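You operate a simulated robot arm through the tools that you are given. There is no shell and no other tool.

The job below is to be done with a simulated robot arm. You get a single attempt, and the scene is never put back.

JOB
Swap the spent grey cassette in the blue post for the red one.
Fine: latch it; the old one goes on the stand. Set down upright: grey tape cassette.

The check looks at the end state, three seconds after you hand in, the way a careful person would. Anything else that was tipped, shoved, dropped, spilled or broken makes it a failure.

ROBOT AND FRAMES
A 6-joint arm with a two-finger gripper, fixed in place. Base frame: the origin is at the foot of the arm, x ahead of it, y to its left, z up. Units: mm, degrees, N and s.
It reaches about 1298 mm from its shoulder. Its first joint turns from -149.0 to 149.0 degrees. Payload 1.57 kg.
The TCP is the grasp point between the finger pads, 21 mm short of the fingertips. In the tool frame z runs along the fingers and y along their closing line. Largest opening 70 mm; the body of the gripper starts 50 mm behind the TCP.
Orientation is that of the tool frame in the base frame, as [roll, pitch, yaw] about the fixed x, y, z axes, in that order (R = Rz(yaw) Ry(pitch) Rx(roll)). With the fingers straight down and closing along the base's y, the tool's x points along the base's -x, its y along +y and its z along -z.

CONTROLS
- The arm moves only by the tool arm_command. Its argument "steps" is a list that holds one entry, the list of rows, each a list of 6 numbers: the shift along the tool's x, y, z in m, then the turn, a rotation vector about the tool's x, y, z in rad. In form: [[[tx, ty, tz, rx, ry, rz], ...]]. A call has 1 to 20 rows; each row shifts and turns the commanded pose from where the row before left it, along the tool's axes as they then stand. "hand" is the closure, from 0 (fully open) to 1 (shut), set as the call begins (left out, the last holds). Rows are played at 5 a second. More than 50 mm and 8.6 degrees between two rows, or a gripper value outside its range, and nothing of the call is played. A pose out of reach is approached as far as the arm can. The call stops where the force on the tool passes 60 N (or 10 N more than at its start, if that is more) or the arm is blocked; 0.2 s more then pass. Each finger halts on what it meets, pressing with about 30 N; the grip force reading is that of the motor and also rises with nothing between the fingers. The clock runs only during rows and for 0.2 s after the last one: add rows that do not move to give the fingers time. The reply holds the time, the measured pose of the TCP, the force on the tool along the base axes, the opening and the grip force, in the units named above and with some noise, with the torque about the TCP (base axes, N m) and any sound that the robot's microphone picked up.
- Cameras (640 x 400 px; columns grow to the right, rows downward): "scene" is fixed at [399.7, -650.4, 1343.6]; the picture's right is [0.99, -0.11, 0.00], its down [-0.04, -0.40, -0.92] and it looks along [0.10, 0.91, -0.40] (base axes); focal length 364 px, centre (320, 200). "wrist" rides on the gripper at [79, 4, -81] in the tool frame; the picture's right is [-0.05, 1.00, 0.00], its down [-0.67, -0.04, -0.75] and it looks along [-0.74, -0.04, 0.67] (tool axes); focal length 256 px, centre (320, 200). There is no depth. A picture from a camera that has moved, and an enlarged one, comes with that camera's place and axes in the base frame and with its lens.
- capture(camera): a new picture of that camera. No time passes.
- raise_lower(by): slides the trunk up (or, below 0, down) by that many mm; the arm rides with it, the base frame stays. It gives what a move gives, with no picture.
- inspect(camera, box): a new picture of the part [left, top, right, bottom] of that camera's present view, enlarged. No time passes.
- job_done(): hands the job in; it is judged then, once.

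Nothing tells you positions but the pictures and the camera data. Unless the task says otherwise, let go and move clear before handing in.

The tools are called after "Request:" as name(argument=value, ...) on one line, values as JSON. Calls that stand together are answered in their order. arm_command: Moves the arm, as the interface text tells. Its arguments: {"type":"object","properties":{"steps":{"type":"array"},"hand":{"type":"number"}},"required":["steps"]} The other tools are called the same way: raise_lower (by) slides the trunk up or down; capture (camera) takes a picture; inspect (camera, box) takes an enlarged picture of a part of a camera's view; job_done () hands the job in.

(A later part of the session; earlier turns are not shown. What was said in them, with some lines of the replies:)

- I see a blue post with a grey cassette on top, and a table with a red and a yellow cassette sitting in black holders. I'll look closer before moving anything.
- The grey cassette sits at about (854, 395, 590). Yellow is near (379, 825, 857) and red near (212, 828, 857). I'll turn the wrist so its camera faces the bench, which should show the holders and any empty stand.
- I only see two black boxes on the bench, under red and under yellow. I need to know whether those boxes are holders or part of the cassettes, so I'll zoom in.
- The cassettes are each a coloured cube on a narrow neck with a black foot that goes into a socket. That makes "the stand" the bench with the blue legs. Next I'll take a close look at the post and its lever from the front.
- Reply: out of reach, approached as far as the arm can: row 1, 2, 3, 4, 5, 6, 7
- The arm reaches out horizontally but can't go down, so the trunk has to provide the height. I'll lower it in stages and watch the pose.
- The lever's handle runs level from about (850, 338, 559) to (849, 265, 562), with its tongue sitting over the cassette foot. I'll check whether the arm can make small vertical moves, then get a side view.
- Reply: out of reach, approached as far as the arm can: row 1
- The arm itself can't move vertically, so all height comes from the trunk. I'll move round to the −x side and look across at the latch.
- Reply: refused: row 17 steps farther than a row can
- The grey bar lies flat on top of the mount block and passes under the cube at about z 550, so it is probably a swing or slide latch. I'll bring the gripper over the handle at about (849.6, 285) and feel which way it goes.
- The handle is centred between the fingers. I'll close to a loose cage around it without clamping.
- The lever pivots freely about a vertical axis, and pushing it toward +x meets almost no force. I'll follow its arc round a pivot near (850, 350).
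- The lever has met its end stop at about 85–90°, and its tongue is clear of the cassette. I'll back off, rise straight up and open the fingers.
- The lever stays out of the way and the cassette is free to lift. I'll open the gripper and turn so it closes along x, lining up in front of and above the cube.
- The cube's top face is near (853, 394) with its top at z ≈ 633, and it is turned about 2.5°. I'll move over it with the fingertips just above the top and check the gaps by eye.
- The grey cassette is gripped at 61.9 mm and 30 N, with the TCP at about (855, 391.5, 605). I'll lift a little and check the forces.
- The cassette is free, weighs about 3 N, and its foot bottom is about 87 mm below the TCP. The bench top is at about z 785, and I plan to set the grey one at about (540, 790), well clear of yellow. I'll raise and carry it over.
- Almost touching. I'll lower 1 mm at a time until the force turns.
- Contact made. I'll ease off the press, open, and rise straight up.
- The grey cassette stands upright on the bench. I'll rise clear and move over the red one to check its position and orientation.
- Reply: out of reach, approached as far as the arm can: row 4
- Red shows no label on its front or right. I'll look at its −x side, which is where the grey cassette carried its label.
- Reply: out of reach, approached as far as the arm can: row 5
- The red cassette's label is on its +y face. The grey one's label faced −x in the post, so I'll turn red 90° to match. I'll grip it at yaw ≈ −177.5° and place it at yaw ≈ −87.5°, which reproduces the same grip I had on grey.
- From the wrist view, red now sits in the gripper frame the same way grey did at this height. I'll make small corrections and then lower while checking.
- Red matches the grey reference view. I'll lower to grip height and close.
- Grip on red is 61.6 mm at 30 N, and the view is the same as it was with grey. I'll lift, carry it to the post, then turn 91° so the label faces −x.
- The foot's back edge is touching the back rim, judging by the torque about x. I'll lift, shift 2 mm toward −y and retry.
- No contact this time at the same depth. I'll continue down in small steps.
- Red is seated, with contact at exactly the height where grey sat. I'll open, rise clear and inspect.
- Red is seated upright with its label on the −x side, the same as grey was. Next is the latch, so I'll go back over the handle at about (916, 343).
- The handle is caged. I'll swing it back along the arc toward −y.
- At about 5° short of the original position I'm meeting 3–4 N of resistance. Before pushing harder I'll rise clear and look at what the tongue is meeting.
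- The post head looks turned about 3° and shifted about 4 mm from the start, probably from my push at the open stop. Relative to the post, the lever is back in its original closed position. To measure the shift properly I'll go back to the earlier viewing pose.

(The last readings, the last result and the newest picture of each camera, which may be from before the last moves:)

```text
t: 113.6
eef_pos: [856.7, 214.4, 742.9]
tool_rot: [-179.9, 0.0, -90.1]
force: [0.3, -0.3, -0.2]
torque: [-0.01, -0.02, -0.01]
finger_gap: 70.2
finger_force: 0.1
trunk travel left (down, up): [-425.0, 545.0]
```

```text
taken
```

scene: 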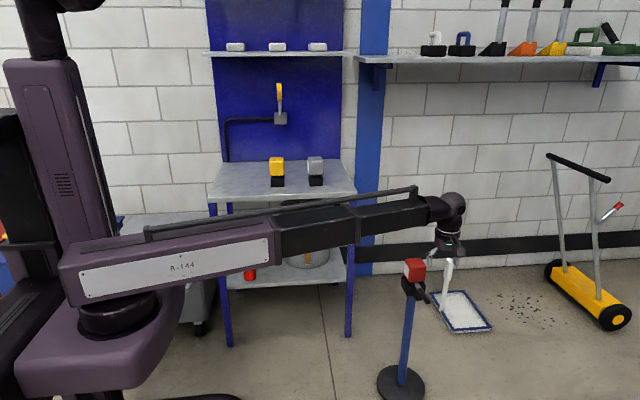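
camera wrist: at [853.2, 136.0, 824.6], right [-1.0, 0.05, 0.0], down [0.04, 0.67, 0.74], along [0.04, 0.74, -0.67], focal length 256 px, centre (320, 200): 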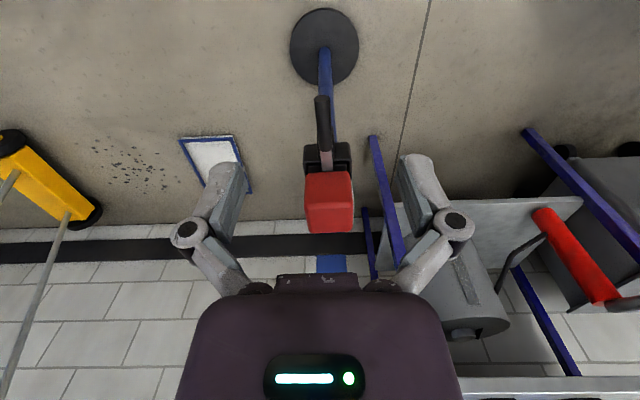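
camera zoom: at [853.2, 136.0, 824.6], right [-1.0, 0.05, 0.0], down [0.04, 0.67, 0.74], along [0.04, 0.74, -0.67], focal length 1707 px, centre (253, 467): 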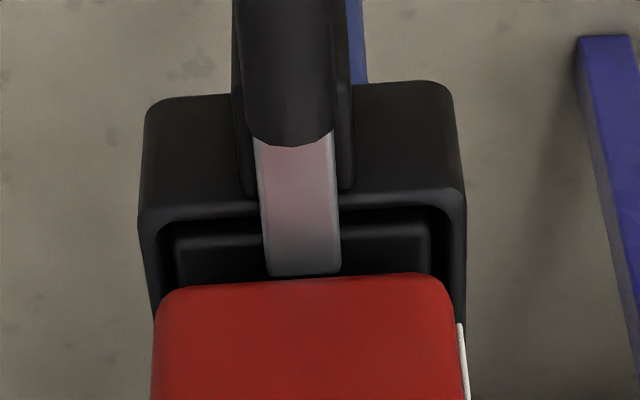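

Measured from the same viewpoint, the lever and socket line up with each other exactly as they did originally, so the latch is closed. The whole post has crept only about 5 mm and 3°, still upright, and I'd rather leave it than push it again. I'll retreat and do a final check.

Request:
raise_lower(by=200)

Request:
arm_command(steps=[[[0, 0.045, 0, 0, 0, 0], [0, 0.045, 0, 0, 0, 0], [0, 0.045, 0, 0, 0, 0], [0, 0.045, 0, 0, 0, 0], [0, 0.045, 0, 0, 0, 0], [0, 0, 0, 0, 0, 0]]])

Request:
inspect(camera="scene", box=[360, 230, 480, 305])

Request:
inspect(camera="scene", box=[200, 130, 360, 230])

Request:
capture(camera="scene")

```text
t: 115.8
eef_pos: [857.5, 214.8, 943.9]
tool_rot: [-180.0, -0.1, -90.1]
force: [0.2, 0.0, 0.0]
torque: [0.01, 0.0, -0.02]
finger_gap: 69.8
finger_force: 0.0
trunk travel left (down, up): [-625.0, 345.0]
```

```text
t: 117.2
eef_pos: [632.6, 215.4, 943.5]
tool_rot: [-179.9, 0.0, -90.0]
force: [0.3, 0.0, -0.5]
torque: [0.01, -0.04, -0.02]
finger_gap: 69.9
finger_force: 0.0
out of reach, approached as far as the arm can: row 2, 4
trunk travel left (down, up): [-625.0, 345.0]
```

```text
5.33 times, centred on (420, 268) of scene
camera zoom: at [399.7, -650.4, 1343.6], right [0.99, -0.11, 0.0], down [-0.04, -0.4, -0.92], along [0.1, 0.91, -0.4], focal length 1941 px, centre (-213, -160)
```

zoom: 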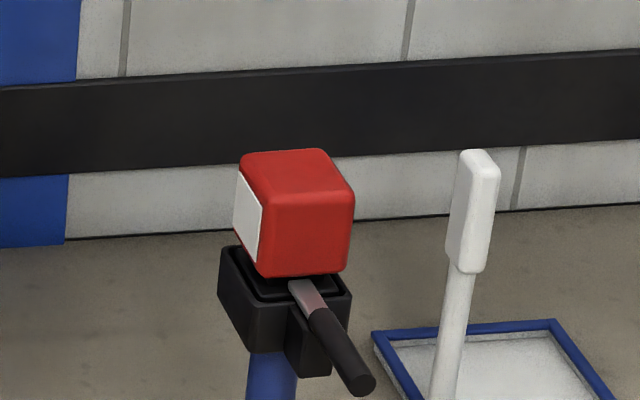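

```text
4.00 times, centred on (280, 180) of scene
camera zoom: at [399.7, -650.4, 1343.6], right [0.99, -0.11, 0.0], down [-0.04, -0.4, -0.92], along [0.1, 0.91, -0.4], focal length 1456 px, centre (480, 280)
```

zoom: 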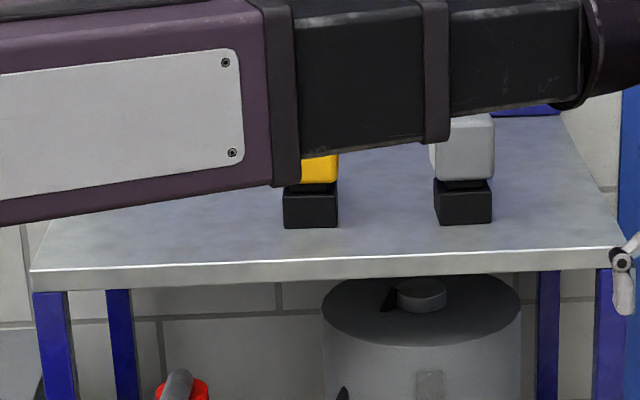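

```text
taken
```

scene: 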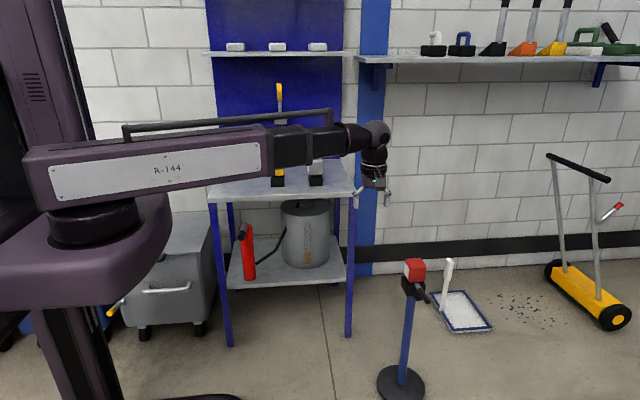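

The red cassette is seated in the post and the lever is closed over it. The grey cassette stands upright on the bench, yellow hasn't moved, and the arm is clear, so I'm handing in.

Request:
job_done()

```text
The job is handed in.
```

The red cassette is now in the blue post with the latch closed. The spent grey one is standing upright on the blue-legged bench, which I took to be "the stand".

- **Red cassette:** it is fully seated, with its label facing the same way the grey one's did.
- **Latch:** the lever is back in its original closed position relative to the post. I heard no click. I stopped pushing at 3–4 N of resistance, which I took to be the lever's stop.
- **Post:** it is still upright, but it has moved about 5 mm and turned about 3° from where it started. This most likely happened when I pushed the lever to its open stop. I left it alone, because pushing it back risked moving it further.
- **Yellow cassette:** I did not touch it. I saw nothing else in the scene knocked or moved, and the gripper is open and clear.
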